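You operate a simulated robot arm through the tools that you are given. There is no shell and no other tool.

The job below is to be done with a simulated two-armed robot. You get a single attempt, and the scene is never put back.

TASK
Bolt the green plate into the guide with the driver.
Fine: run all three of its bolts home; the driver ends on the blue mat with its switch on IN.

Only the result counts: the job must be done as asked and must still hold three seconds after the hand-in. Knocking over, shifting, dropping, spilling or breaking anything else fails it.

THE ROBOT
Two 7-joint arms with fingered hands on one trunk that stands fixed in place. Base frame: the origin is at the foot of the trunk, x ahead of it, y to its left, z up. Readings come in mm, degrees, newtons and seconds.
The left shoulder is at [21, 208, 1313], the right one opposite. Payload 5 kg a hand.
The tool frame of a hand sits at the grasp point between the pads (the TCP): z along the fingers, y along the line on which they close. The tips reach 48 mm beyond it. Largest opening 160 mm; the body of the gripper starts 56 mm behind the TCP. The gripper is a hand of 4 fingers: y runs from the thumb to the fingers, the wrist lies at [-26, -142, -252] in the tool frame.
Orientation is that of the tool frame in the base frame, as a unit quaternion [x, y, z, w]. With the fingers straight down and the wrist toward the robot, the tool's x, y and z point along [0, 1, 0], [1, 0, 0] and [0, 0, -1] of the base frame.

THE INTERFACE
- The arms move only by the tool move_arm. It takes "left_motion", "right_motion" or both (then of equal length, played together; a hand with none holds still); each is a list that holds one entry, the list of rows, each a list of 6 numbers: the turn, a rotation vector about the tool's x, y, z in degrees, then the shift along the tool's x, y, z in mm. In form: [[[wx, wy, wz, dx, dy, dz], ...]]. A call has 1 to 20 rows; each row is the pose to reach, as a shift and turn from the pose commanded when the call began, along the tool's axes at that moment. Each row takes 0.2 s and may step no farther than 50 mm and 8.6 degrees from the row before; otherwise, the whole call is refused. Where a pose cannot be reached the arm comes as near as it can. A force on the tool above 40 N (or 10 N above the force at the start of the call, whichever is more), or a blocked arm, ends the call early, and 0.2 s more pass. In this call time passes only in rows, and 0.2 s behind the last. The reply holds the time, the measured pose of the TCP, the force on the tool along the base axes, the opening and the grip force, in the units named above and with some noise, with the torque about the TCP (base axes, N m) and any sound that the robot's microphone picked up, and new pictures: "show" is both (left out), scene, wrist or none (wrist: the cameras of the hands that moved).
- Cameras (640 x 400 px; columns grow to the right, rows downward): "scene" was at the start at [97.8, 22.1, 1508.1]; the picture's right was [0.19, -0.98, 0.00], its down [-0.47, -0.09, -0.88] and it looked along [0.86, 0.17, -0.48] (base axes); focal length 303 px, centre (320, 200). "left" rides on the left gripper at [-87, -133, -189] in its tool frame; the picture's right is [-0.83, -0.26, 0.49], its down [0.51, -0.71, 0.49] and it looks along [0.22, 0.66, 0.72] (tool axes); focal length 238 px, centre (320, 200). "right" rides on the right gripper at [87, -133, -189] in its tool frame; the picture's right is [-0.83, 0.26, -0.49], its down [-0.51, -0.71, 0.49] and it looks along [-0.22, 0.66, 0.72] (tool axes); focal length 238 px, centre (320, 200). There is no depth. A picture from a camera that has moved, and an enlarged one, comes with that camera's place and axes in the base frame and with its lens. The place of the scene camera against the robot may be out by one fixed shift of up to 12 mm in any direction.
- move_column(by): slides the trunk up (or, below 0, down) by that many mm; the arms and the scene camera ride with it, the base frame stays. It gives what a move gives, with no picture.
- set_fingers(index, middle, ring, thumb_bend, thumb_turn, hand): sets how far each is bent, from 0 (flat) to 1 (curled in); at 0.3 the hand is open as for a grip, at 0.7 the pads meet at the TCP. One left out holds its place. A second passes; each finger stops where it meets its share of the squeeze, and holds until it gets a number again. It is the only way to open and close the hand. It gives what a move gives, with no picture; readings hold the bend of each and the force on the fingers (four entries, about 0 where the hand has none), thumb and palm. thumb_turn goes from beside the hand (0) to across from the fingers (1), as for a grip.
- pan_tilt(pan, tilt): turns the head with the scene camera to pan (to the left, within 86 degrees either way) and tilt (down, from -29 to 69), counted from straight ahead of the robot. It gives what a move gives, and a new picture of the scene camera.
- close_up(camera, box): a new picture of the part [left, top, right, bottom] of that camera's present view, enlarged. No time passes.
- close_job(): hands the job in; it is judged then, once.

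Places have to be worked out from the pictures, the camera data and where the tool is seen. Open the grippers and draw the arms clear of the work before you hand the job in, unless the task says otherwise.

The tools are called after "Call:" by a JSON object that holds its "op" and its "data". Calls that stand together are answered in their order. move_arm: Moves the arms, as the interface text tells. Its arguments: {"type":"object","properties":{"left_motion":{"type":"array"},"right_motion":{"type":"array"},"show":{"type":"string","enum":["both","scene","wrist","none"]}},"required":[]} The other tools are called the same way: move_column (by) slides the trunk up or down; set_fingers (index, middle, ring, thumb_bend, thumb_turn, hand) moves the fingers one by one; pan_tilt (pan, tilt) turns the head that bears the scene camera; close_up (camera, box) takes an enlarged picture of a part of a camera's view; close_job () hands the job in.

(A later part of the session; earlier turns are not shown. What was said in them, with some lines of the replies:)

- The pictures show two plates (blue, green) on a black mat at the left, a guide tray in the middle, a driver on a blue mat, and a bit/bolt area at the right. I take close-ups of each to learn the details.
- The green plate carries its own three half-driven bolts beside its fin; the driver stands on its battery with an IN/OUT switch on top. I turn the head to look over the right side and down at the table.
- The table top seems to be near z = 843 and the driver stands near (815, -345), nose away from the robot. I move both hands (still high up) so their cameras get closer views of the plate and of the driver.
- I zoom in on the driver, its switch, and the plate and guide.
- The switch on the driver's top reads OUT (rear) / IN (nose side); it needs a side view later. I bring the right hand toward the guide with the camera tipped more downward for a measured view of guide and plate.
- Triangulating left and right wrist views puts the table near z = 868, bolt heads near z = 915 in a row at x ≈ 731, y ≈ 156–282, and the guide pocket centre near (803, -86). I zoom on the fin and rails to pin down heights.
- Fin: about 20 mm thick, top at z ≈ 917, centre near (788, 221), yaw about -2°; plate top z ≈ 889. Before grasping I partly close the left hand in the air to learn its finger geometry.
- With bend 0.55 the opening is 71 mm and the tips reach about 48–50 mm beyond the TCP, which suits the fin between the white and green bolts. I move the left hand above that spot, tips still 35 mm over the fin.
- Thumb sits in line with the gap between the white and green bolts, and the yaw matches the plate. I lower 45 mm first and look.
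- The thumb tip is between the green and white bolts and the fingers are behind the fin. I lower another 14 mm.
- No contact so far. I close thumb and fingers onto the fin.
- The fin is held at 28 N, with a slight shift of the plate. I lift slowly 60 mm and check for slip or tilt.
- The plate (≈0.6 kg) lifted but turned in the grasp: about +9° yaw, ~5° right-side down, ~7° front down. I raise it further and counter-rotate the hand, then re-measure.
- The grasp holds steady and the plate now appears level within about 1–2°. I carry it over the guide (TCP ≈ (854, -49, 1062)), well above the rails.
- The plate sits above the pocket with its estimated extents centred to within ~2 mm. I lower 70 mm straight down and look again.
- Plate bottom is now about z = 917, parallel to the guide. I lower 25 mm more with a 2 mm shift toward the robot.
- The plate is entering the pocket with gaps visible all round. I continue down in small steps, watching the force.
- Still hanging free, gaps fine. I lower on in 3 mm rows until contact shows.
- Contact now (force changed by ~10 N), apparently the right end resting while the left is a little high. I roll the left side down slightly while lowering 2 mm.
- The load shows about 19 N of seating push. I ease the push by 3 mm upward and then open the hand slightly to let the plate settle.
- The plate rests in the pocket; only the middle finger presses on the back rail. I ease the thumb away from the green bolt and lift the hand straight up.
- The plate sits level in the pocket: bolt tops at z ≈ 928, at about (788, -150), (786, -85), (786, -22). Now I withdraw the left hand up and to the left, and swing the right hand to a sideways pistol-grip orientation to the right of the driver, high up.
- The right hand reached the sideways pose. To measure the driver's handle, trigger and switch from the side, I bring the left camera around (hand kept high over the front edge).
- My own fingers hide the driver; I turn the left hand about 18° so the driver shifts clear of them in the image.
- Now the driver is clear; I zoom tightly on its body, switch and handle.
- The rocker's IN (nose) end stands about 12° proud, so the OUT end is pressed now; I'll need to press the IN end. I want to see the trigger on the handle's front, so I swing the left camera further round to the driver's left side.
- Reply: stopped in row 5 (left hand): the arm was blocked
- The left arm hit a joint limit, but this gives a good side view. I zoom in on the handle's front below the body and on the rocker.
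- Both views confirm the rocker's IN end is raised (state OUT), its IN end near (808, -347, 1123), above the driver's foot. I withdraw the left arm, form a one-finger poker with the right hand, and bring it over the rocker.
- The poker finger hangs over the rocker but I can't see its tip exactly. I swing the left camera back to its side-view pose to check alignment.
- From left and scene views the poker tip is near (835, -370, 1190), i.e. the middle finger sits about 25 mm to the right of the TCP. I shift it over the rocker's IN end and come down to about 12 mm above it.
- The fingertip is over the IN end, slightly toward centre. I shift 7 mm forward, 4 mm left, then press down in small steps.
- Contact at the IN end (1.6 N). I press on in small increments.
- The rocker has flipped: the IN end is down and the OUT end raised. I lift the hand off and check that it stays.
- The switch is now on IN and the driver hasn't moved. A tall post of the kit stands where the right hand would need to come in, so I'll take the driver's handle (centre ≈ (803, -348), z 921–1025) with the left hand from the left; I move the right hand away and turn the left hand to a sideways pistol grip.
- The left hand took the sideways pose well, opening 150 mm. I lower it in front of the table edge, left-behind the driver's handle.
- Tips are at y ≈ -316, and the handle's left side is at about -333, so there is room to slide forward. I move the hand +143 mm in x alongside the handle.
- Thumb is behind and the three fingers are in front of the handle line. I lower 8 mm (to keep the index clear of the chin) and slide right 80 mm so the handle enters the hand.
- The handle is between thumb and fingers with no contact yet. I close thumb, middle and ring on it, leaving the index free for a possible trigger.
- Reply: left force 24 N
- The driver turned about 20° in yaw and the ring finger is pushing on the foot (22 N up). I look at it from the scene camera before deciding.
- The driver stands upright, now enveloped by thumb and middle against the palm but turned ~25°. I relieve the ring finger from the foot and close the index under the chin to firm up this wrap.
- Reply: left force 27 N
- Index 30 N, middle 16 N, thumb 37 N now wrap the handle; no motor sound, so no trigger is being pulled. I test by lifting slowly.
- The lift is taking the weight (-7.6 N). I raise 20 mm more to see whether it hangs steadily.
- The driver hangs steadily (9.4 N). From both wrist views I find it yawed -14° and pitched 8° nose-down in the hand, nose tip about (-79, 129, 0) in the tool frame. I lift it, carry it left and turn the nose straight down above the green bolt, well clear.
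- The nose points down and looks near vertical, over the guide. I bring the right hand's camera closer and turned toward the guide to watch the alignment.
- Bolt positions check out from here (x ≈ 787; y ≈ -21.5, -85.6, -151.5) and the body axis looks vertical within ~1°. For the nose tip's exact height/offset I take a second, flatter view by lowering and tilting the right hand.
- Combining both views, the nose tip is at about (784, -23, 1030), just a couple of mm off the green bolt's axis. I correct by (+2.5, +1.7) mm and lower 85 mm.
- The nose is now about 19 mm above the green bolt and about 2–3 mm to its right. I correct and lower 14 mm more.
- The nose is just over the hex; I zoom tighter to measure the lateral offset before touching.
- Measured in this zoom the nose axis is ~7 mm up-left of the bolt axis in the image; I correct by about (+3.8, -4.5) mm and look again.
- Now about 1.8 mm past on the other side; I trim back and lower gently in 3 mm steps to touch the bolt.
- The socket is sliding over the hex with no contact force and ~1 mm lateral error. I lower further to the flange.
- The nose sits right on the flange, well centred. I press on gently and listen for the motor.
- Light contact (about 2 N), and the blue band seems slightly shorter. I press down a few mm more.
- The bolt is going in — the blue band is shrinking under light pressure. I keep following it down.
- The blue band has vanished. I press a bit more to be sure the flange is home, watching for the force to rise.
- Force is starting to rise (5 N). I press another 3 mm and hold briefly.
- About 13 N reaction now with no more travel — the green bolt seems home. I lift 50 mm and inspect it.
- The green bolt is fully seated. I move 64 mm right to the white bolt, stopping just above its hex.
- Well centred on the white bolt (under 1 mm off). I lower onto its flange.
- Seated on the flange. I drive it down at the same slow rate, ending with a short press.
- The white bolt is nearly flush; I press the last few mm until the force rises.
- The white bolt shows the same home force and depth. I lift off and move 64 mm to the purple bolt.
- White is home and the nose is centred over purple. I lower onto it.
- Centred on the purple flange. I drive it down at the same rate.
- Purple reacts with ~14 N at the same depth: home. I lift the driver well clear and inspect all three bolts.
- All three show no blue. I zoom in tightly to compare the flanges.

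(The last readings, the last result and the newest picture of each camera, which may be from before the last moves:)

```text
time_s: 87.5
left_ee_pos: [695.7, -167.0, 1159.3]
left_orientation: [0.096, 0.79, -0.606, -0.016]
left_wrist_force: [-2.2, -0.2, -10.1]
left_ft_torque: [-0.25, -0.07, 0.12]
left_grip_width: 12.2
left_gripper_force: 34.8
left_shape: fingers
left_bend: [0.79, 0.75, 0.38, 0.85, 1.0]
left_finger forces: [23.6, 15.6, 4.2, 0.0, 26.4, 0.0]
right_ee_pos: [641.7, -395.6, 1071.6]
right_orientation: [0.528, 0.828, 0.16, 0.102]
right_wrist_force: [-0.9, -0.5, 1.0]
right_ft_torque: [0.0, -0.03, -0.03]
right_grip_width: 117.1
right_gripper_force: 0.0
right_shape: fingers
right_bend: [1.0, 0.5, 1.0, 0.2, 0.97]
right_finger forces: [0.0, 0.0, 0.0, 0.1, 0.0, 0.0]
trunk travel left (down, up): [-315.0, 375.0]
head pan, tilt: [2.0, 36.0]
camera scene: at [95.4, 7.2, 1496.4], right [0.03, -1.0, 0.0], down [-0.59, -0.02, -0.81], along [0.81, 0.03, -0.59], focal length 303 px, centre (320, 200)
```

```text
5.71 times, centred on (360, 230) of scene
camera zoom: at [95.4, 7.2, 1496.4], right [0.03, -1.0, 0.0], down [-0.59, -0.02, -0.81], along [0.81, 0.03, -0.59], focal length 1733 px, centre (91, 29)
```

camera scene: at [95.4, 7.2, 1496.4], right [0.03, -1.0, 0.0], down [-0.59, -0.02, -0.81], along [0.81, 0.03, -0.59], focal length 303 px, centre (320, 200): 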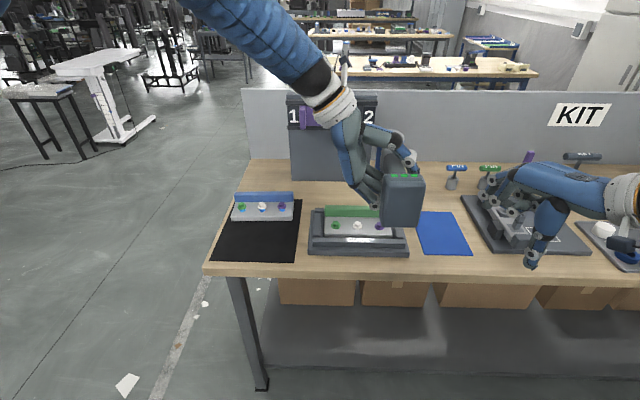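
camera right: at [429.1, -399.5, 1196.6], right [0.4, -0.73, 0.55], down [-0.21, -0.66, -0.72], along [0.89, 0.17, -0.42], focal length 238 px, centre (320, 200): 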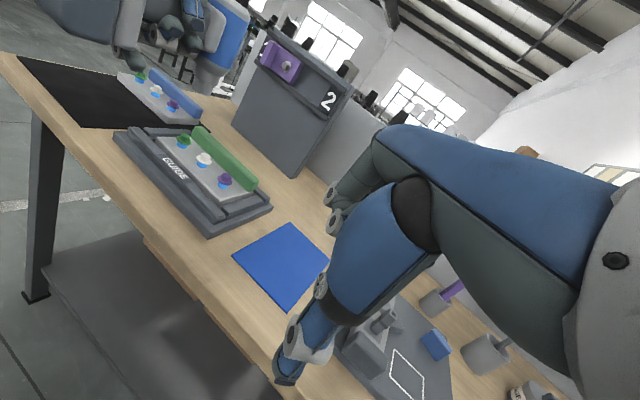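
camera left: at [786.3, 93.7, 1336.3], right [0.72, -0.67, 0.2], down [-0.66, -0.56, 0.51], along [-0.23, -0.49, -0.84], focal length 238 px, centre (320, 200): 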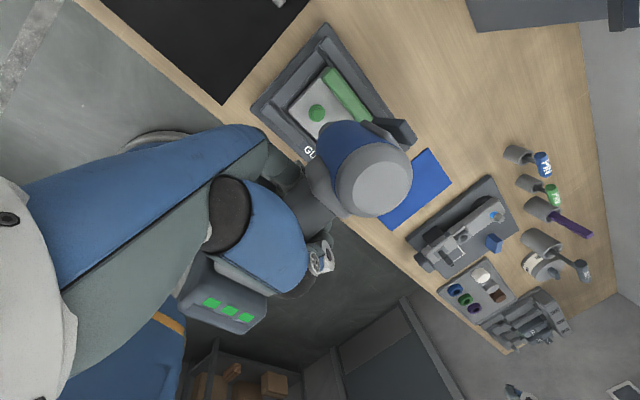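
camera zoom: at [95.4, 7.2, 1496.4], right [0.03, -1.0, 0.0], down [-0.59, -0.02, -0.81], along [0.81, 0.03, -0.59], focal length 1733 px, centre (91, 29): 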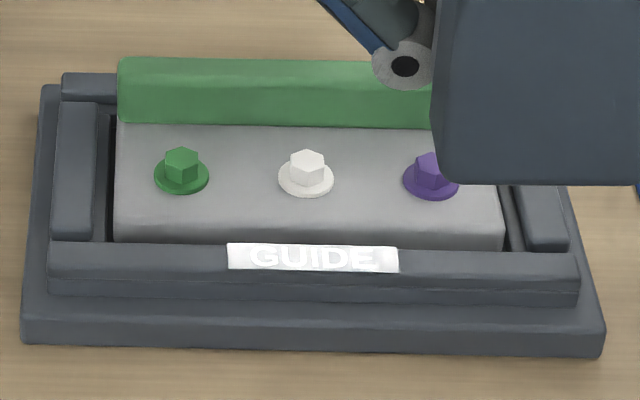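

All three bolts are flush. Now I return the driver: first the right hand backs off to the right, then the left hand carries the driver over the mat, turning it upright.

Call:
{"op": "move_arm", "data": {"right_motion": [[[0, 0, 0, -27, -11, -28], [0, 0, 0, -53, -23, -57], [0, 0, 0, -80, -34, -85], [0, 0, 0, -106, -46, -113], [0, 0, 0, -133, -57, -142]]], "show": "none"}}

Call:
{"op": "move_arm", "data": {"left_motion": [[[-0.2, -1.1, 7.5, -11, 0, 15], [-0.5, -2.1, 15, -21, 0, 31], [-0.8, -3.2, 22.5, -32, 0, 46], [-1, -4.3, 30, -43, 0.5, 62], [-1.2, -5.3, 37.5, -53, 0.5, 77], [-1.5, -6.4, 45, -64, 1, 93], [-1.8, -7.5, 52.5, -74, 1, 108], [-2, -8.5, 60, -85, 1, 124], [-2.2, -9.6, 67.5, -96, 1.5, 139], [-2.5, -10.7, 75, -106, 1.5, 155], [-2.8, -11.7, 82.5, -117, 2, 170], [-3, -12.8, 90, -128, 2, 185]]]}}

Call:
{"op": "pan_tilt", "data": {"pan": -15, "tilt": 36}}

Call:
{"op": "close_up", "data": {"camera": "scene", "box": [290, 80, 430, 250]}}

Call:
{"op": "close_up", "data": {"camera": "right", "box": [130, 80, 310, 280]}}

```text
time_s: 88.7
left_ee_pos: [695.7, -169.8, 1159.3]
left_orientation: [0.097, 0.789, -0.606, -0.017]
left_wrist_force: [-0.2, -4.4, -9.8]
left_ft_torque: [-0.15, -0.07, -0.01]
left_grip_width: 12.1
left_gripper_force: 35.0
left_shape: fingers
left_bend: [0.79, 0.75, 0.38, 0.85, 1.0]
left_finger forces: [23.6, 15.8, 4.3, 0.0, 26.7, 0.0]
right_ee_pos: [619.1, -577.8, 1183.5]
right_orientation: [0.494, 0.841, 0.144, 0.17]
right_wrist_force: [-5.3, 7.6, 5.9]
right_ft_torque: [-0.97, 0.68, -0.19]
right_grip_width: 117.6
right_gripper_force: 0.2
right_shape: fingers
right_bend: [1.0, 0.5, 1.0, 0.2, 0.98]
right_finger forces: [0.0, 0.1, 0.1, 0.1, 0.1, 0.0]
right hand out of reach, approached as far as the arm can: row 2, 3, 4
trunk travel left (down, up): [-315.0, 375.0]
head pan, tilt: [2.0, 36.0]
```

```text
time_s: 91.2
left_ee_pos: [798.3, -364.3, 1119.5]
left_orientation: [0.563, 0.504, -0.425, 0.498]
left_wrist_force: [1.1, -0.1, -8.3]
left_ft_torque: [-0.08, 0.25, -0.11]
left_grip_width: 12.2
left_gripper_force: 34.2
left_shape: fingers
left_bend: [0.79, 0.75, 0.38, 0.85, 1.0]
left_finger forces: [20.6, 14.8, 3.3, 0.0, 29.2, 0.1]
right_ee_pos: [607.0, -562.9, 1180.8]
right_orientation: [0.528, 0.828, 0.161, 0.102]
right_wrist_force: [0.2, -0.7, -0.8]
right_ft_torque: [0.05, 0.0, 0.02]
right_grip_width: 117.4
right_gripper_force: 0.1
right_shape: fingers
right_bend: [1.0, 0.5, 1.0, 0.2, 0.97]
right_finger forces: [0.0, 0.0, 0.1, 0.0, 0.0, 0.0]
trunk travel left (down, up): [-315.0, 375.0]
head pan, tilt: [2.0, 36.0]
camera scene: at [97.3, 6.2, 1496.1], right [0.03, -1.0, 0.0], down [-0.59, -0.02, -0.81], along [0.81, 0.03, -0.59], focal length 303 px, centre (320, 200)
camera left: at [650.7, -190.2, 1213.9], right [-0.35, -0.6, 0.72], down [-0.63, -0.42, -0.66], along [0.69, -0.68, -0.23], focal length 238 px, centre (320, 200)
```

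scene: 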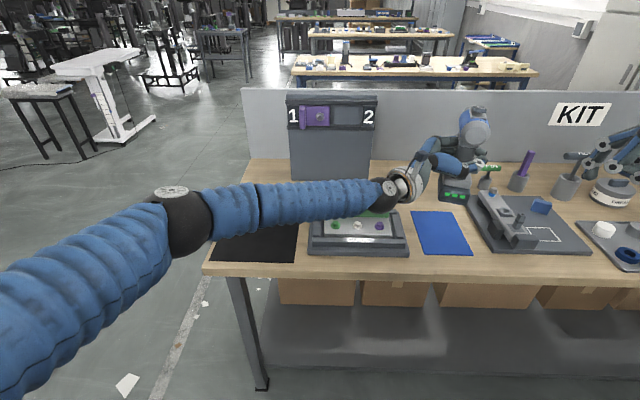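
left: 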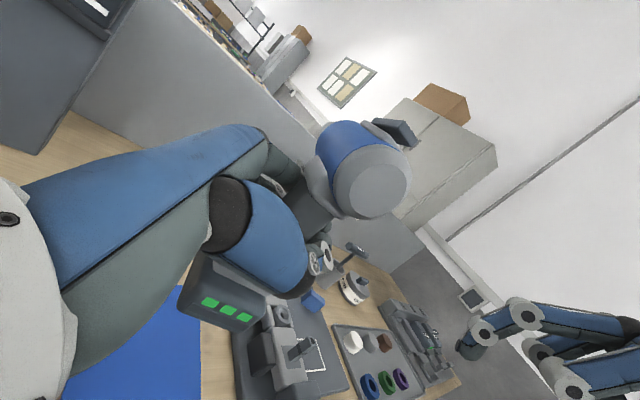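

```text
time_s: 92.0
left_ee_pos: [795.8, -364.8, 1122.1]
left_orientation: [0.563, 0.503, -0.426, 0.498]
left_wrist_force: [0.2, 0.7, -8.0]
left_ft_torque: [-0.14, 0.2, -0.02]
left_grip_width: 12.3
left_gripper_force: 33.7
left_shape: fingers
left_bend: [0.79, 0.75, 0.38, 0.85, 1.0]
left_finger forces: [20.6, 14.7, 3.2, 0.0, 29.3, 0.1]
right_ee_pos: [606.1, -563.6, 1180.4]
right_orientation: [0.527, 0.828, 0.16, 0.102]
right_wrist_force: [0.5, -0.4, -0.2]
right_ft_torque: [-0.02, 0.0, 0.01]
right_grip_width: 117.5
right_gripper_force: 0.1
right_shape: fingers
right_bend: [1.0, 0.5, 1.0, 0.2, 0.97]
right_finger forces: [0.0, 0.0, 0.0, 0.0, 0.0, 0.0]
trunk travel left (down, up): [-315.0, 375.0]
head pan, tilt: [-15.0, 36.0]
camera scene: at [93.8, -18.8, 1496.2], right [-0.26, -0.97, 0.0], down [-0.57, 0.15, -0.81], along [0.78, -0.21, -0.59], focal length 303 px, centre (320, 200)
```

scene: 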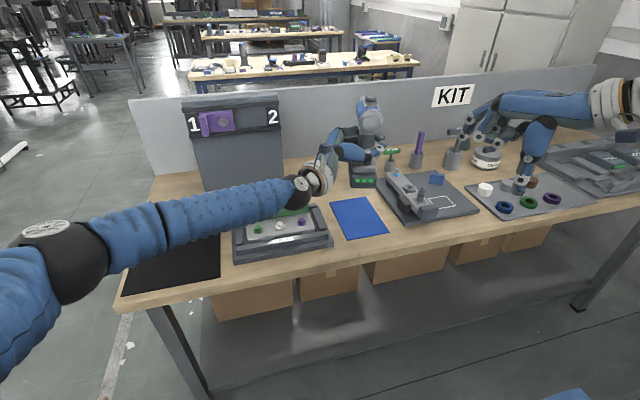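

```text
2.35 times, centred on (360, 165) of scene
camera zoom: at [93.8, -18.8, 1496.2], right [-0.26, -0.97, 0.0], down [-0.57, 0.15, -0.81], along [0.78, -0.21, -0.59], focal length 714 px, centre (226, 282)
```

zoom: 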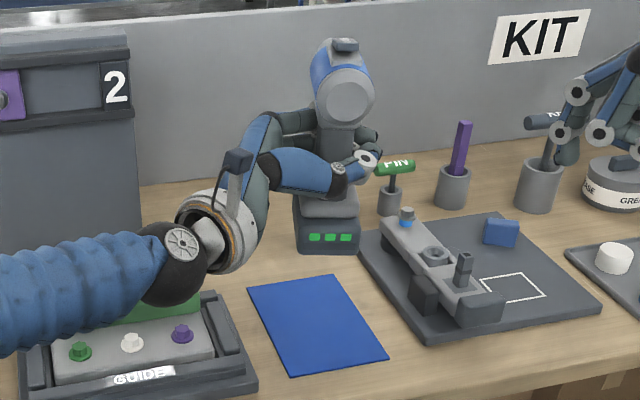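

```text
2.00 times, centred on (220, 180) of right
camera zoom: at [393.6, -566.8, 1306.0], right [0.41, -0.73, 0.55], down [-0.22, -0.66, -0.72], along [0.89, 0.17, -0.43], focal length 477 px, centre (520, 240)
```

zoom: 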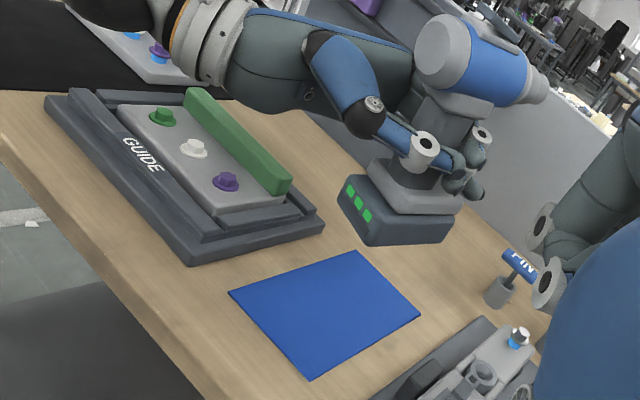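

The driver is upright above the mat. I check its tilt with matched close-ups from the left and right cameras.

Call:
{"op": "close_up", "data": {"camera": "left", "box": [170, 100, 430, 340]}}

Call:
{"op": "close_up", "data": {"camera": "right", "box": [210, 80, 300, 190]}}

```text
1.67 times, centred on (300, 220) of left
camera zoom: at [649.4, -190.4, 1215.7], right [-0.36, -0.6, 0.72], down [-0.63, -0.42, -0.66], along [0.69, -0.68, -0.23], focal length 397 px, centre (353, 167)
```

zoom: 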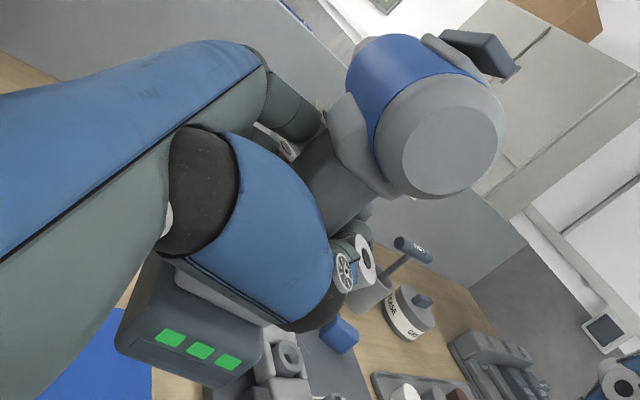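

```text
3.64 times, centred on (255, 135) of right
camera zoom: at [393.6, -566.8, 1306.0], right [0.41, -0.73, 0.55], down [-0.22, -0.66, -0.72], along [0.89, 0.17, -0.43], focal length 867 px, centre (556, 436)
```

zoom: 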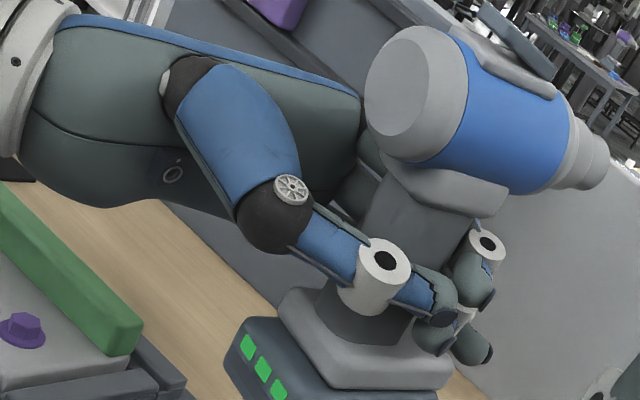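

The driver is upright within about 1°, its foot centred near (816, -348) over the mat, about 147 mm up. I lower 125 mm first.

Call:
{"op": "move_arm", "data": {"left_motion": [[[0, 0, 0, 24.5, -3.3, 3.5], [0, 0, 0, 49, -6.6, 7], [0, 0, 0, 73.5, -9.9, 10.6], [0, 0, 0, 98, -13.2, 14.1], [0, 0, 0, 122.6, -16.5, 17.6]]], "show": "none"}}

Call:
{"op": "close_up", "data": {"camera": "right", "box": [180, 120, 300, 280]}}

Call:
{"op": "close_up", "data": {"camera": "scene", "box": [300, 110, 420, 250]}}

```text
time_s: 93.2
left_ee_pos: [797.5, -365.6, 997.6]
left_orientation: [0.564, 0.501, -0.427, 0.498]
left_wrist_force: [0.6, -0.2, -7.8]
left_ft_torque: [-0.04, 0.21, -0.08]
left_grip_width: 12.1
left_gripper_force: 34.3
left_shape: fingers
left_bend: [0.79, 0.75, 0.38, 0.85, 1.0]
left_finger forces: [20.6, 14.7, 3.2, 0.1, 29.4, 0.0]
right_ee_pos: [606.5, -564.1, 1182.4]
right_orientation: [0.528, 0.828, 0.16, 0.101]
right_wrist_force: [0.6, -1.6, -0.2]
right_ft_torque: [0.04, 0.03, 0.0]
right_grip_width: 117.4
right_gripper_force: 0.1
right_shape: fingers
right_bend: [1.0, 0.5, 1.0, 0.2, 0.97]
right_finger forces: [0.1, 0.1, 0.1, 0.0, 0.0, 0.0]
trunk travel left (down, up): [-315.0, 375.0]
head pan, tilt: [-15.0, 36.0]
```

```text
2.50 times, centred on (240, 200) of right
camera zoom: at [393.8, -567.2, 1305.7], right [0.41, -0.73, 0.55], down [-0.22, -0.66, -0.72], along [0.89, 0.17, -0.43], focal length 596 px, centre (520, 200)
```

zoom: 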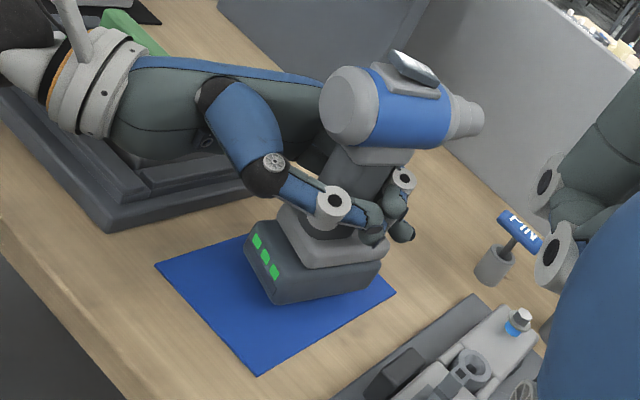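

```text
2.86 times, centred on (360, 180) of scene
camera zoom: at [94.0, -19.4, 1496.2], right [-0.26, -0.97, 0.0], down [-0.57, 0.15, -0.81], along [0.78, -0.21, -0.59], focal length 866 px, centre (206, 257)
```

zoom: 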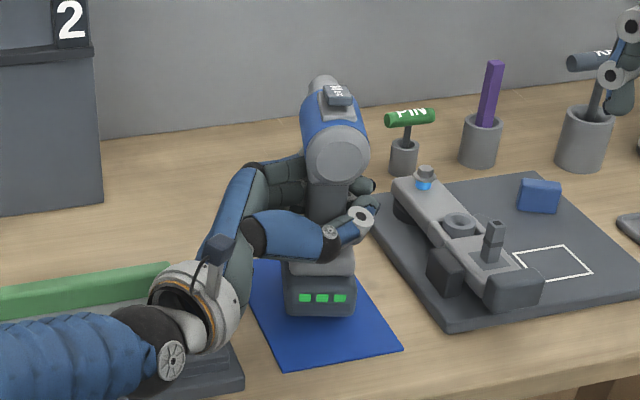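

Foot is over the mat with some height left. I lower gently in small rows until contact.

Call:
{"op": "move_arm", "data": {"left_motion": [[[0, 0, 0, 2.9, -0.4, 0.4], [0, 0, 0, 5.9, -0.8, 0.8], [0, 0, 0, 8.8, -1.2, 1.3], [0, 0, 0, 11.8, -1.6, 1.7]]], "show": "none"}}

Call:
{"op": "close_up", "data": {"camera": "right", "box": [180, 170, 280, 270]}}

```text
time_s: 94.2
left_ee_pos: [797.2, -365.8, 983.9]
left_orientation: [0.563, 0.501, -0.428, 0.499]
left_wrist_force: [-0.4, 0.5, -8.3]
left_ft_torque: [-0.12, 0.23, 0.01]
left_grip_width: 12.0
left_gripper_force: 34.1
left_shape: fingers
left_bend: [0.79, 0.75, 0.38, 0.85, 1.0]
left_finger forces: [20.5, 14.6, 3.0, 0.0, 29.4, 0.1]
right_ee_pos: [606.5, -561.6, 1180.9]
right_orientation: [0.527, 0.828, 0.161, 0.102]
right_wrist_force: [0.2, 0.4, -0.2]
right_ft_torque: [-0.03, 0.02, -0.04]
right_grip_width: 117.6
right_gripper_force: 0.1
right_shape: fingers
right_bend: [1.0, 0.5, 1.0, 0.2, 0.97]
right_finger forces: [0.0, 0.1, 0.0, 0.0, 0.0, 0.0]
trunk travel left (down, up): [-315.0, 375.0]
head pan, tilt: [-15.0, 36.0]
```

```text
4.00 times, centred on (230, 220) of right
camera zoom: at [393.6, -566.8, 1306.0], right [0.41, -0.73, 0.55], down [-0.22, -0.66, -0.72], along [0.89, 0.17, -0.43], focal length 953 px, centre (680, 120)
```

zoom: 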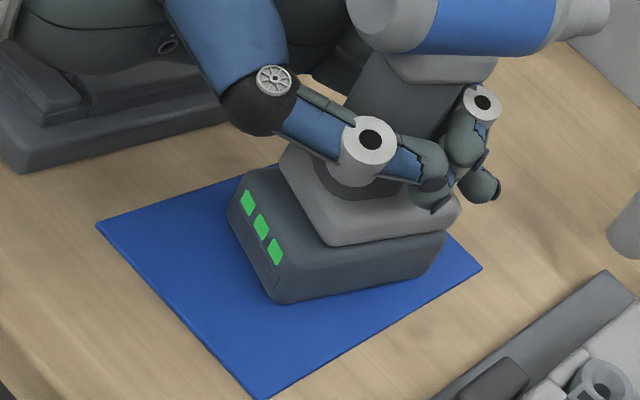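

Close to the mat now, well inside its outline. I keep lowering 2 mm at a time.

Call:
{"op": "move_arm", "data": {"left_motion": [[[0, 0, 0, 2, -0.3, 0.3], [0, 0, 0, 3.9, -0.5, 0.6], [0, 0, 0, 5.9, -0.8, 0.8]]], "show": "none"}}

Call:
{"op": "close_up", "data": {"camera": "right", "box": [180, 170, 280, 270]}}

```text
time_s: 95.0
left_ee_pos: [798.5, -363.8, 981.3]
left_orientation: [0.563, 0.501, -0.426, 0.5]
left_wrist_force: [2.2, 1.4, 5.7]
left_ft_torque: [-0.14, 0.06, -0.03]
left_grip_width: 12.2
left_gripper_force: 34.2
left_shape: fingers
left_bend: [0.79, 0.75, 0.38, 0.86, 1.0]
left_finger forces: [23.2, 14.8, 3.2, 0.0, 27.8, 0.0]
right_ee_pos: [606.2, -563.2, 1182.0]
right_orientation: [0.528, 0.828, 0.16, 0.102]
right_wrist_force: [-0.6, 0.2, -0.9]
right_ft_torque: [0.04, -0.03, -0.01]
right_grip_width: 117.2
right_gripper_force: 0.0
right_shape: fingers
right_bend: [1.0, 0.5, 1.0, 0.2, 0.97]
right_finger forces: [0.0, 0.0, 0.0, 0.1, 0.0, 0.0]
trunk travel left (down, up): [-315.0, 375.0]
head pan, tilt: [-15.0, 36.0]
```

```text
4.00 times, centred on (230, 220) of right
camera zoom: at [392.8, -566.3, 1306.7], right [0.41, -0.73, 0.55], down [-0.22, -0.66, -0.72], along [0.89, 0.17, -0.43], focal length 953 px, centre (680, 120)
```

zoom: 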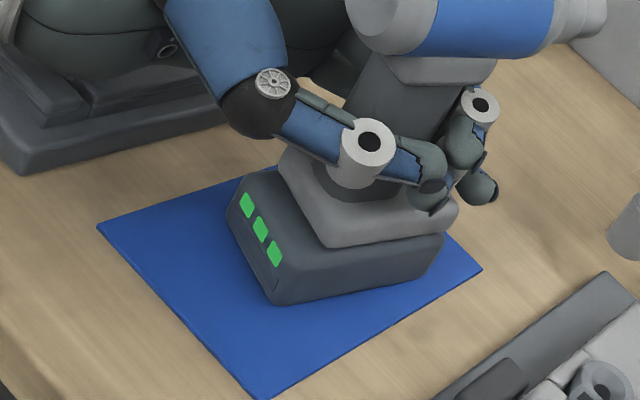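

The foot has landed (about 14 N). I ease the push a little and open all fingers together.

Call:
{"op": "move_arm", "data": {"left_motion": [[[0, 0, 0, -1.2, 0.2, -0.2]]], "show": "none"}}

Call:
{"op": "set_fingers", "data": {"hand": "left", "index": 0.7, "middle": 0.68, "ring": 0.35, "thumb_bend": 0.76}}

Call:
{"op": "close_up", "data": {"camera": "right", "box": [170, 120, 300, 270]}}

```text
time_s: 95.5
left_ee_pos: [798.0, -364.5, 982.2]
left_orientation: [0.562, 0.501, -0.427, 0.501]
left_wrist_force: [6.6, 0.1, 5.3]
left_ft_torque: [-0.17, -0.02, -0.01]
left_grip_width: 11.9
left_gripper_force: 35.1
left_shape: fingers
left_bend: [0.79, 0.75, 0.38, 0.86, 1.0]
left_finger forces: [23.7, 15.7, 3.6, 0.1, 27.2, 0.1]
right_ee_pos: [605.7, -562.9, 1181.6]
right_orientation: [0.527, 0.828, 0.161, 0.102]
right_wrist_force: [0.4, -0.4, -0.8]
right_ft_torque: [0.01, -0.04, -0.01]
right_grip_width: 117.3
right_gripper_force: 0.0
right_shape: fingers
right_bend: [1.0, 0.5, 1.0, 0.2, 0.97]
right_finger forces: [0.1, 0.0, 0.0, 0.1, 0.1, 0.0]
trunk travel left (down, up): [-315.0, 375.0]
head pan, tilt: [-15.0, 36.0]
```

```text
time_s: 96.5
left_ee_pos: [796.5, -362.6, 982.0]
left_orientation: [0.563, 0.501, -0.426, 0.501]
left_wrist_force: [7.3, 6.7, 17.0]
left_ft_torque: [0.34, -0.13, -0.3]
left_grip_width: 48.3
left_gripper_force: 20.5
left_shape: fingers
left_bend: [0.4, 0.66, 0.35, 0.74, 1.0]
left_finger forces: [18.9, 4.8, 0.2, 0.0, 17.7, 0.1]
right_ee_pos: [606.3, -562.2, 1182.0]
right_orientation: [0.527, 0.829, 0.16, 0.102]
right_wrist_force: [-0.3, 0.0, 0.0]
right_ft_torque: [-0.03, 0.01, -0.04]
right_grip_width: 117.4
right_gripper_force: 0.0
right_shape: fingers
right_bend: [1.0, 0.5, 1.0, 0.2, 0.97]
right_finger forces: [0.0, 0.1, 0.0, 0.0, 0.1, 0.0]
trunk travel left (down, up): [-315.0, 375.0]
head pan, tilt: [-15.0, 36.0]
```

```text
2.67 times, centred on (235, 195) of right
camera zoom: at [392.3, -565.3, 1307.3], right [0.41, -0.73, 0.55], down [-0.22, -0.66, -0.72], along [0.89, 0.17, -0.42], focal length 636 px, centre (547, 213)
```

zoom: 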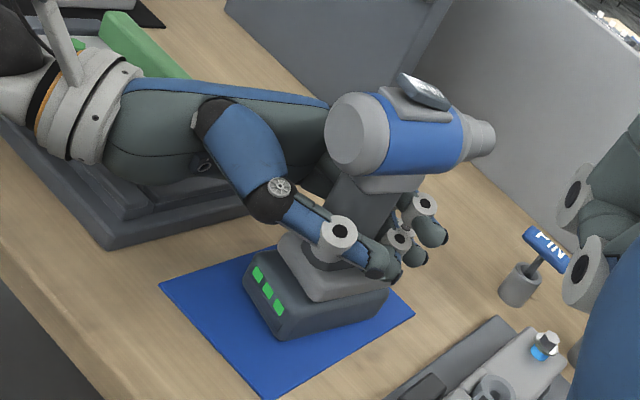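

The index has sprung out and presses on something at 0.40; I open it fully first.

Call:
{"op": "set_fingers", "data": {"hand": "left", "index": 0.3}}

Call:
{"op": "close_up", "data": {"camera": "right", "box": [170, 120, 300, 270]}}

Call:
{"op": "close_up", "data": {"camera": "scene", "box": [300, 110, 420, 250]}}

```text
time_s: 97.5
left_ee_pos: [794.0, -365.6, 980.0]
left_orientation: [0.564, 0.501, -0.427, 0.499]
left_wrist_force: [-6.3, 4.7, 8.7]
left_ft_torque: [0.09, -0.27, 0.25]
left_grip_width: 79.6
left_gripper_force: 10.6
left_shape: fingers
left_bend: [0.3, 0.65, 0.35, 0.75, 1.0]
left_finger forces: [0.0, 6.6, 1.4, 0.0, 13.6, 0.0]
right_ee_pos: [605.2, -563.2, 1182.5]
right_orientation: [0.527, 0.828, 0.16, 0.103]
right_wrist_force: [0.9, -0.8, -0.2]
right_ft_torque: [-0.03, -0.01, 0.02]
right_grip_width: 117.3
right_gripper_force: 0.1
right_shape: fingers
right_bend: [1.0, 0.5, 1.0, 0.2, 0.97]
right_finger forces: [0.1, 0.0, 0.1, 0.1, 0.0, 0.0]
trunk travel left (down, up): [-315.0, 375.0]
head pan, tilt: [-15.0, 36.0]
```

```text
2.67 times, centred on (235, 195) of right
camera zoom: at [391.5, -566.0, 1307.1], right [0.4, -0.73, 0.55], down [-0.22, -0.66, -0.72], along [0.89, 0.17, -0.42], focal length 636 px, centre (547, 213)
```

zoom: 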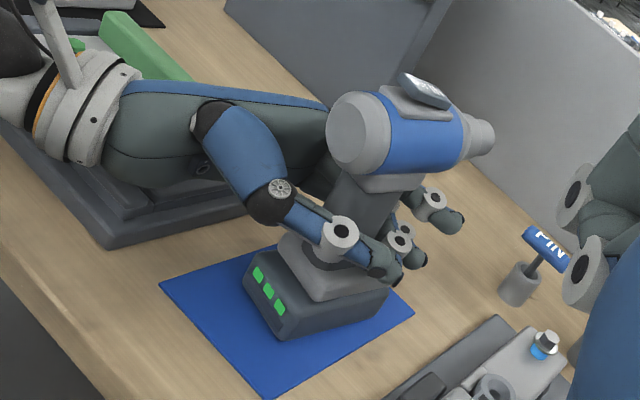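

```text
2.86 times, centred on (360, 180) of scene
camera zoom: at [91.6, -17.9, 1496.4], right [-0.26, -0.97, 0.0], down [-0.57, 0.15, -0.81], along [0.78, -0.21, -0.59], focal length 866 px, centre (206, 257)
```

zoom: 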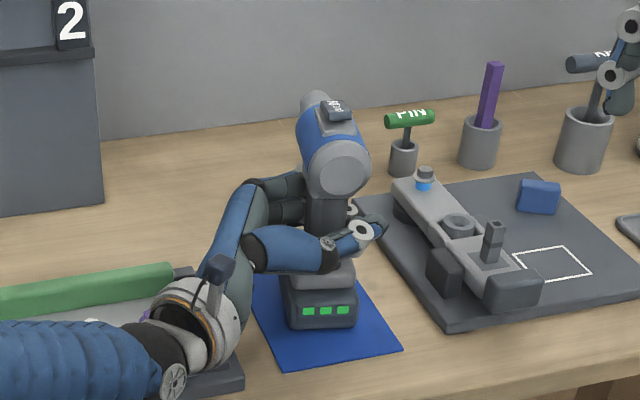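

Index is free and the driver stands still. I open thumb and middle further.

Call:
{"op": "set_fingers", "data": {"hand": "left", "middle": 0.5, "thumb_bend": 0.6}}

Call:
{"op": "close_up", "data": {"camera": "right", "box": [170, 120, 300, 270]}}

```text
time_s: 98.5
left_ee_pos: [795.7, -364.5, 979.1]
left_orientation: [0.564, 0.502, -0.426, 0.499]
left_wrist_force: [-1.8, -0.5, 1.3]
left_ft_torque: [0.04, -0.09, 0.03]
left_grip_width: 110.2
left_gripper_force: 0.9
left_shape: fingers
left_bend: [0.3, 0.5, 0.35, 0.6, 1.0]
left_finger forces: [0.1, 0.0, 1.8, 0.0, 0.0, 0.0]
right_ee_pos: [605.5, -562.7, 1181.4]
right_orientation: [0.527, 0.828, 0.16, 0.102]
right_wrist_force: [0.5, -0.5, 0.0]
right_ft_torque: [0.01, -0.03, 0.0]
right_grip_width: 117.3
right_gripper_force: 0.1
right_shape: fingers
right_bend: [1.0, 0.5, 1.0, 0.2, 0.97]
right_finger forces: [0.0, 0.0, 0.0, 0.1, 0.0, 0.1]
trunk travel left (down, up): [-315.0, 375.0]
head pan, tilt: [-15.0, 36.0]
```

```text
2.67 times, centred on (235, 195) of right
camera zoom: at [392.7, -566.5, 1306.5], right [0.41, -0.73, 0.55], down [-0.22, -0.66, -0.72], along [0.89, 0.17, -0.43], focal length 636 px, centre (547, 213)
```

zoom: 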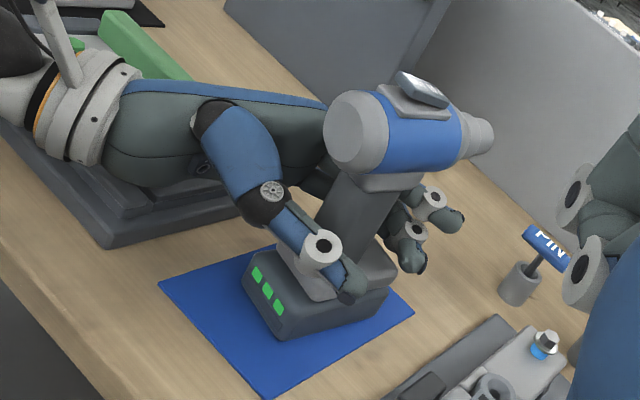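

Driver stands free. I open the hand fully, then raise it a few mm off the foot.

Call:
{"op": "set_fingers", "data": {"hand": "left", "index": 0.3, "middle": 0.3, "ring": 0.3, "thumb_bend": 0.3}}

Call:
{"op": "close_up", "data": {"camera": "right", "box": [170, 120, 300, 270]}}

Call:
{"op": "close_up", "data": {"camera": "left", "box": [170, 100, 430, 340]}}

```text
time_s: 99.5
left_ee_pos: [795.9, -364.5, 980.2]
left_orientation: [0.563, 0.501, -0.426, 0.5]
left_wrist_force: [-0.7, 0.5, -0.4]
left_ft_torque: [-0.03, 0.0, 0.02]
left_grip_width: 169.6
left_gripper_force: 0.2
left_shape: fingers
left_bend: [0.3, 0.3, 0.3, 0.3, 0.98]
left_finger forces: [0.0, 0.0, 0.1, 0.1, 0.0, 0.0]
right_ee_pos: [606.4, -562.3, 1181.4]
right_orientation: [0.528, 0.828, 0.16, 0.102]
right_wrist_force: [0.7, -0.5, 0.0]
right_ft_torque: [-0.02, -0.04, 0.0]
right_grip_width: 117.1
right_gripper_force: 0.0
right_shape: fingers
right_bend: [1.0, 0.5, 1.0, 0.2, 0.97]
right_finger forces: [0.1, 0.0, 0.0, 0.1, 0.0, 0.0]
trunk travel left (down, up): [-315.0, 375.0]
head pan, tilt: [-15.0, 36.0]
```

```text
2.67 times, centred on (235, 195) of right
camera zoom: at [392.9, -566.5, 1306.4], right [0.41, -0.73, 0.55], down [-0.22, -0.66, -0.72], along [0.89, 0.17, -0.43], focal length 636 px, centre (547, 213)
```

zoom: 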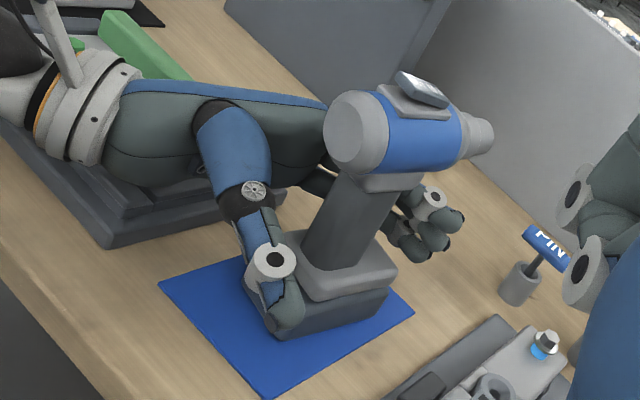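

```text
1.67 times, centred on (300, 220) of left
camera zoom: at [648.9, -190.3, 1073.7], right [-0.36, -0.6, 0.72], down [-0.63, -0.42, -0.66], along [0.69, -0.68, -0.23], focal length 397 px, centre (353, 167)
```

zoom: 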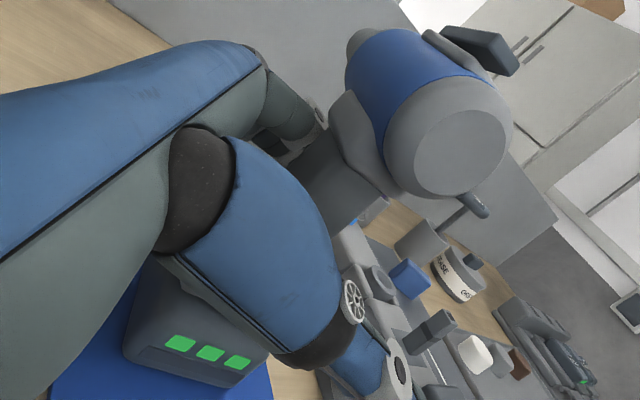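

All free. I retract the left hand along its fingers (to the left), then back toward the robot and up, the reverse of the approach.

Call:
{"op": "move_arm", "data": {"left_motion": [[[0, 0, 0, 0, 0, -15], [0, 0, 0, 0, 0, -35], [0, 0, 0, 0, 0, -55], [0, 0, 0, 0, 0, -75], [0, 0, 0, 0, 0, -95]]], "show": "none"}}

Call:
{"op": "close_up", "data": {"camera": "right", "box": [150, 110, 300, 270]}}

```text
time_s: 100.7
left_ee_pos: [793.2, -270.1, 992.9]
left_orientation: [0.564, 0.501, -0.427, 0.498]
left_wrist_force: [-1.0, -0.9, -1.2]
left_ft_torque: [-0.03, -0.03, 0.07]
left_grip_width: 169.8
left_gripper_force: 0.0
left_shape: fingers
left_bend: [0.3, 0.3, 0.3, 0.3, 0.98]
left_finger forces: [0.0, 0.1, 0.0, 0.0, 0.0, 0.1]
right_ee_pos: [605.2, -561.3, 1182.9]
right_orientation: [0.527, 0.828, 0.16, 0.102]
right_wrist_force: [0.4, -1.0, 0.0]
right_ft_torque: [-0.03, -0.01, -0.01]
right_grip_width: 117.2
right_gripper_force: 0.1
right_shape: fingers
right_bend: [1.0, 0.5, 1.0, 0.2, 0.97]
right_finger forces: [0.0, 0.0, 0.0, 0.1, 0.1, 0.1]
trunk travel left (down, up): [-315.0, 375.0]
head pan, tilt: [-15.0, 36.0]
```

```text
2.50 times, centred on (225, 190) of right
camera zoom: at [392.7, -565.9, 1306.8], right [0.41, -0.73, 0.55], down [-0.22, -0.66, -0.72], along [0.89, 0.17, -0.43], focal length 596 px, centre (558, 225)
```

zoom: 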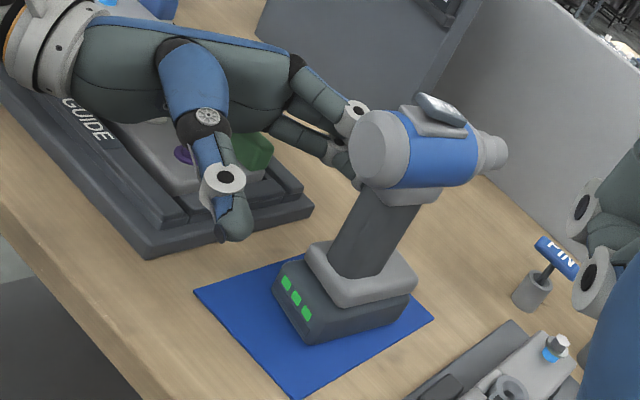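

The driver stands alone on the mat. I move the hand a further 60 mm left, then straight up and away.

Call:
{"op": "move_arm", "data": {"left_motion": [[[0, 0, 0, 0, 0, -20], [0, 0, 0, 0, 0, -40], [0, 0, 0, 0, 0, -60], [0, 0, 0, -30, 4, -64], [0, 0, 0, -65, 9, -69], [0, 0, 0, -100, 13.5, -74], [0, 0, 0, -140, 19, -80], [0, 0, 0, -160, -15, -100], [0, 0, 0, -160, -55, -120], [0, 0, 0, -160, -95, -140], [0, 0, 0, -160, -135, -160], [0, 0, 0, -160, -160, -185]]]}}

Call:
{"op": "close_up", "data": {"camera": "right", "box": [190, 110, 290, 240]}}

Call:
{"op": "close_up", "data": {"camera": "scene", "box": [320, 120, 420, 250]}}

```text
time_s: 103.2
left_ee_pos: [611.3, -109.1, 1152.8]
left_orientation: [0.563, 0.501, -0.427, 0.499]
left_wrist_force: [-0.4, 0.8, 0.6]
left_ft_torque: [0.06, 0.0, 0.01]
left_grip_width: 170.2
left_gripper_force: 0.1
left_shape: fingers
left_bend: [0.3, 0.3, 0.3, 0.3, 0.97]
left_finger forces: [0.1, 0.0, 0.0, 0.1, 0.1, 0.0]
right_ee_pos: [605.8, -561.1, 1182.8]
right_orientation: [0.527, 0.828, 0.161, 0.103]
right_wrist_force: [-0.7, 0.4, 0.6]
right_ft_torque: [-0.09, 0.01, -0.01]
right_grip_width: 117.5
right_gripper_force: 0.0
right_shape: fingers
right_bend: [1.0, 0.5, 1.0, 0.2, 0.97]
right_finger forces: [0.0, 0.1, 0.0, 0.0, 0.0, 0.0]
trunk travel left (down, up): [-315.0, 375.0]
head pan, tilt: [-15.0, 36.0]
camera scene: at [92.2, -16.9, 1496.4], right [-0.26, -0.97, 0.0], down [-0.57, 0.15, -0.81], along [0.78, -0.21, -0.59], focal length 303 px, centre (320, 200)
camera left: at [464.0, 66.4, 1246.3], right [-0.36, -0.6, 0.72], down [-0.63, -0.42, -0.66], along [0.69, -0.69, -0.23], focal length 238 px, centre (320, 200)
```

scene: 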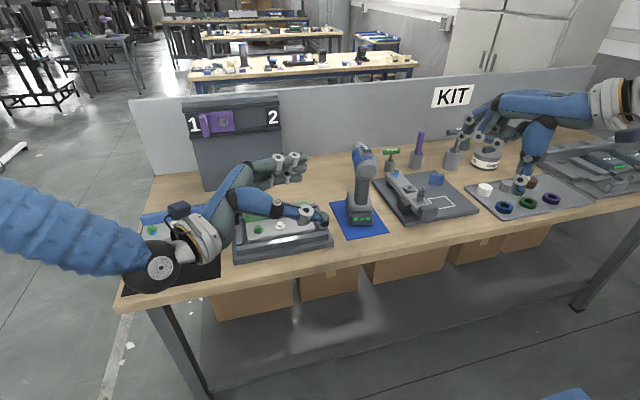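
left: 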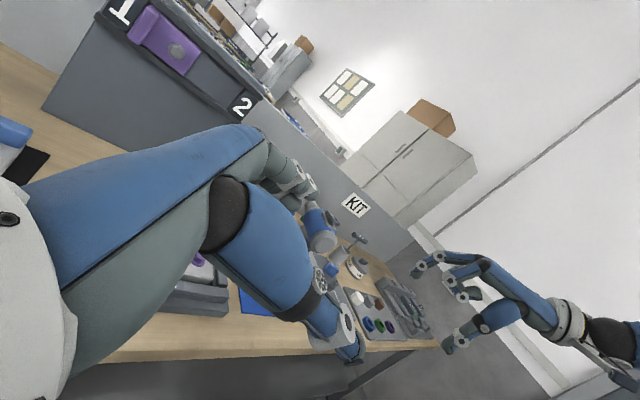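

```text
3.08 times, centred on (240, 175) of right
camera zoom: at [392.0, -565.2, 1307.5], right [0.41, -0.73, 0.55], down [-0.22, -0.66, -0.72], along [0.89, 0.17, -0.42], focal length 733 px, centre (566, 277)
```

zoom: 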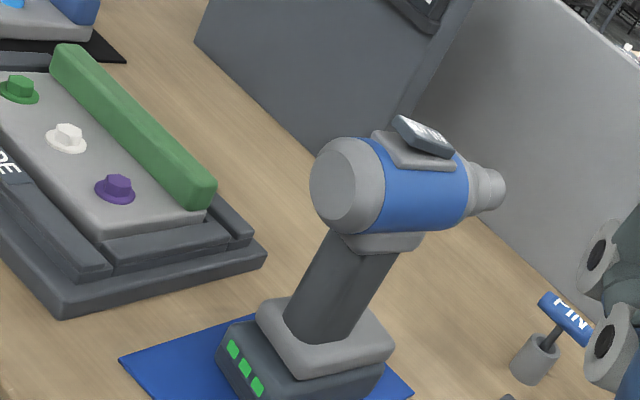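

```text
3.08 times, centred on (370, 185) of scene
camera zoom: at [92.2, -16.9, 1496.4], right [-0.26, -0.97, 0.0], down [-0.57, 0.15, -0.81], along [0.78, -0.21, -0.59], focal length 933 px, centre (166, 246)
```

zoom: 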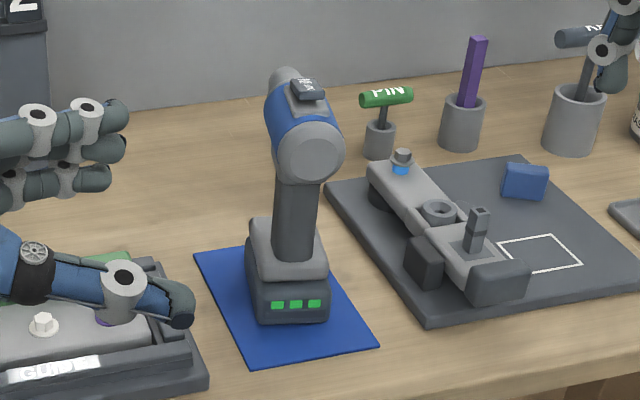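

Switch still on IN (OUT end raised), driver upright on the mat, bolts flush. I draw the left arm further left and up, and open the right hand.

Call:
{"op": "move_arm", "data": {"left_motion": [[[0, 0, 0, -4, 1.5, -43], [0, 0, 0, -8, 3, -85], [0, 0, 0, -12, 4.5, -128], [0, 0, 0, -15, 6, -170], [0, 0, 0, -19, 7.5, -213], [0, 0, 0, -23, 9, -256]]], "show": "none"}}

Call:
{"op": "set_fingers", "data": {"hand": "right", "index": 0.3, "middle": 0.3, "ring": 0.3, "thumb_bend": 0.3}}

Call:
{"op": "pan_tilt", "data": {"pan": -10, "tilt": 38}}

Call:
{"op": "close_up", "data": {"camera": "scene", "box": [180, 130, 400, 270]}}

Call:
{"op": "close_up", "data": {"camera": "scene", "box": [380, 110, 640, 260]}}

Call:
{"op": "close_up", "data": {"camera": "right", "box": [240, 140, 290, 190]}}

```text
time_s: 104.7
left_ee_pos: [612.2, 138.3, 1215.4]
left_orientation: [0.563, 0.502, -0.428, 0.499]
left_wrist_force: [-0.4, 0.3, -0.3]
left_ft_torque: [-0.06, 0.0, 0.02]
left_grip_width: 169.9
left_gripper_force: 0.0
left_shape: fingers
left_bend: [0.3, 0.3, 0.3, 0.3, 0.98]
left_finger forces: [0.0, 0.0, 0.0, 0.0, 0.0, 0.1]
right_ee_pos: [605.4, -561.1, 1183.5]
right_orientation: [0.528, 0.827, 0.161, 0.104]
right_wrist_force: [0.1, 0.4, 0.4]
right_ft_torque: [-0.06, 0.01, -0.04]
right_grip_width: 117.4
right_gripper_force: 0.0
right_shape: fingers
right_bend: [1.0, 0.5, 1.0, 0.2, 0.97]
right_finger forces: [0.0, 0.0, 0.1, 0.1, 0.1, 0.0]
trunk travel left (down, up): [-315.0, 375.0]
head pan, tilt: [-15.0, 36.0]
```

```text
time_s: 105.7
left_ee_pos: [612.8, 138.4, 1215.4]
left_orientation: [0.563, 0.502, -0.426, 0.499]
left_wrist_force: [-0.1, -0.6, 0.4]
left_ft_torque: [-0.02, 0.0, 0.0]
left_grip_width: 169.7
left_gripper_force: 0.1
left_shape: fingers
left_bend: [0.3, 0.3, 0.3, 0.3, 0.97]
left_finger forces: [0.0, 0.0, 0.1, 0.0, 0.0, 0.1]
right_ee_pos: [606.0, -562.1, 1181.9]
right_orientation: [0.527, 0.828, 0.161, 0.103]
right_wrist_force: [0.1, 0.5, -1.1]
right_ft_torque: [0.01, 0.0, 0.01]
right_grip_width: 170.6
right_gripper_force: 0.1
right_shape: fingers
right_bend: [0.3, 0.3, 0.3, 0.3, 0.97]
right_finger forces: [0.0, 0.1, 0.0, 0.0, 0.0, 0.0]
trunk travel left (down, up): [-315.0, 375.0]
head pan, tilt: [-15.0, 36.0]
```

```text
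time_s: 106.3
left_ee_pos: [613.3, 138.6, 1215.6]
left_orientation: [0.563, 0.502, -0.427, 0.499]
left_wrist_force: [0.2, -0.9, -0.2]
left_ft_torque: [0.01, -0.04, 0.05]
left_grip_width: 170.0
left_gripper_force: 0.1
left_shape: fingers
left_bend: [0.3, 0.3, 0.3, 0.3, 0.97]
left_finger forces: [0.1, 0.0, 0.0, 0.0, 0.1, 0.0]
right_ee_pos: [605.8, -562.9, 1181.7]
right_orientation: [0.528, 0.828, 0.16, 0.102]
right_wrist_force: [0.2, 0.0, -0.8]
right_ft_torque: [0.01, -0.02, -0.01]
right_grip_width: 170.1
right_gripper_force: 0.1
right_shape: fingers
right_bend: [0.3, 0.3, 0.3, 0.3, 0.97]
right_finger forces: [0.0, 0.0, 0.1, 0.1, 0.0, 0.0]
trunk travel left (down, up): [-315.0, 375.0]
head pan, tilt: [-10.0, 38.0]
camera scene: at [93.4, -10.6, 1493.3], right [-0.17, -0.98, 0.0], down [-0.61, 0.11, -0.79], along [0.78, -0.14, -0.62], focal length 303 px, centre (320, 200)
```

scene: 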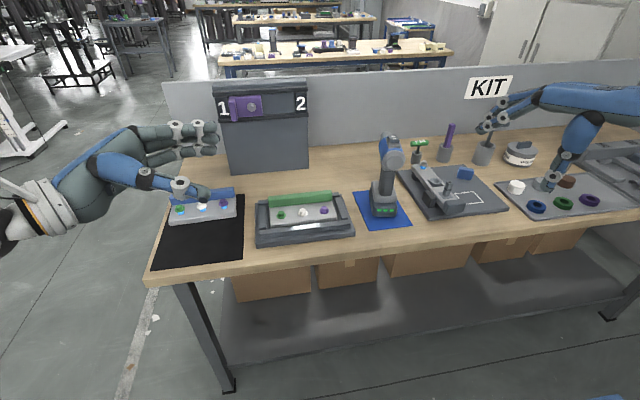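

```text
2.86 times, centred on (290, 200) of scene
camera zoom: at [93.4, -10.6, 1493.3], right [-0.17, -0.98, 0.0], down [-0.61, 0.11, -0.79], along [0.78, -0.14, -0.62], focal length 866 px, centre (406, 200)
```

zoom: 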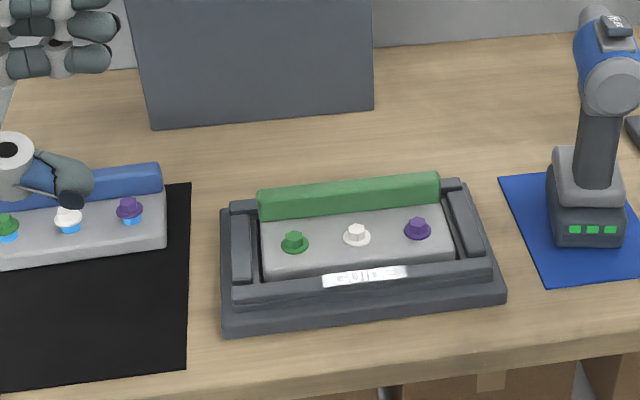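

```text
2.46 times, centred on (510, 185) of scene
camera zoom: at [93.4, -10.6, 1493.3], right [-0.17, -0.98, 0.0], down [-0.61, 0.11, -0.79], along [0.78, -0.14, -0.62], focal length 746 px, centre (-148, 237)
```

zoom: 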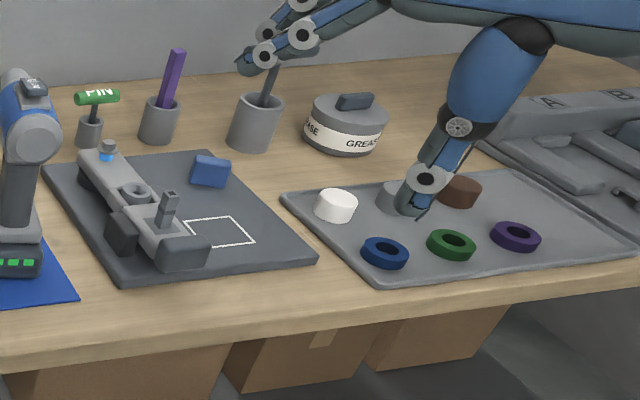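

```text
8.00 times, centred on (265, 165) of right
camera zoom: at [392.8, -566.2, 1306.6], right [0.41, -0.73, 0.55], down [-0.22, -0.66, -0.72], along [0.89, 0.17, -0.43], focal length 1907 px, centre (760, 480)
```

zoom: 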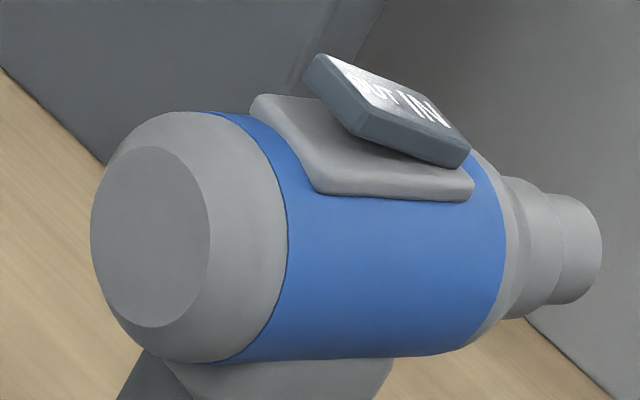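

Everything checks: the green plate sits in the guide with all three bolts flush, the driver stands upright on the blue mat with the IN end pressed, nothing else is disturbed, and both hands are open and clear. I hand the job in.

Call:
{"op": "close_job", "data": {}}

```text
The job is handed in.
```

The green plate is in the guide with all three of its bolts driven home. The driver is standing upright on the blue mat with its switch on IN. I have handed the job in; the reply only confirmed receipt, not a verdict.

- **Bolts:** In the close-ups all three flanges sit flush on the plate with no blue thread showing. Each one stopped against a firm reaction of about 12–14 N.
- **Motor:** I never heard it, and I found no trigger on the driver. The bolts sank as I pressed the driver down on them.
- **Switch:** It was on OUT at the start, so I pressed it over to IN before driving. The last close-up shows the IN end still pressed.
- **Driver:** It turned in my grip while I held it, so it stands turned about 17° from how it started, fully on the mat.
- **Rest of the bench:** Nothing else looked moved in the final pictures. Both hands are open and the arms are clear of the work.
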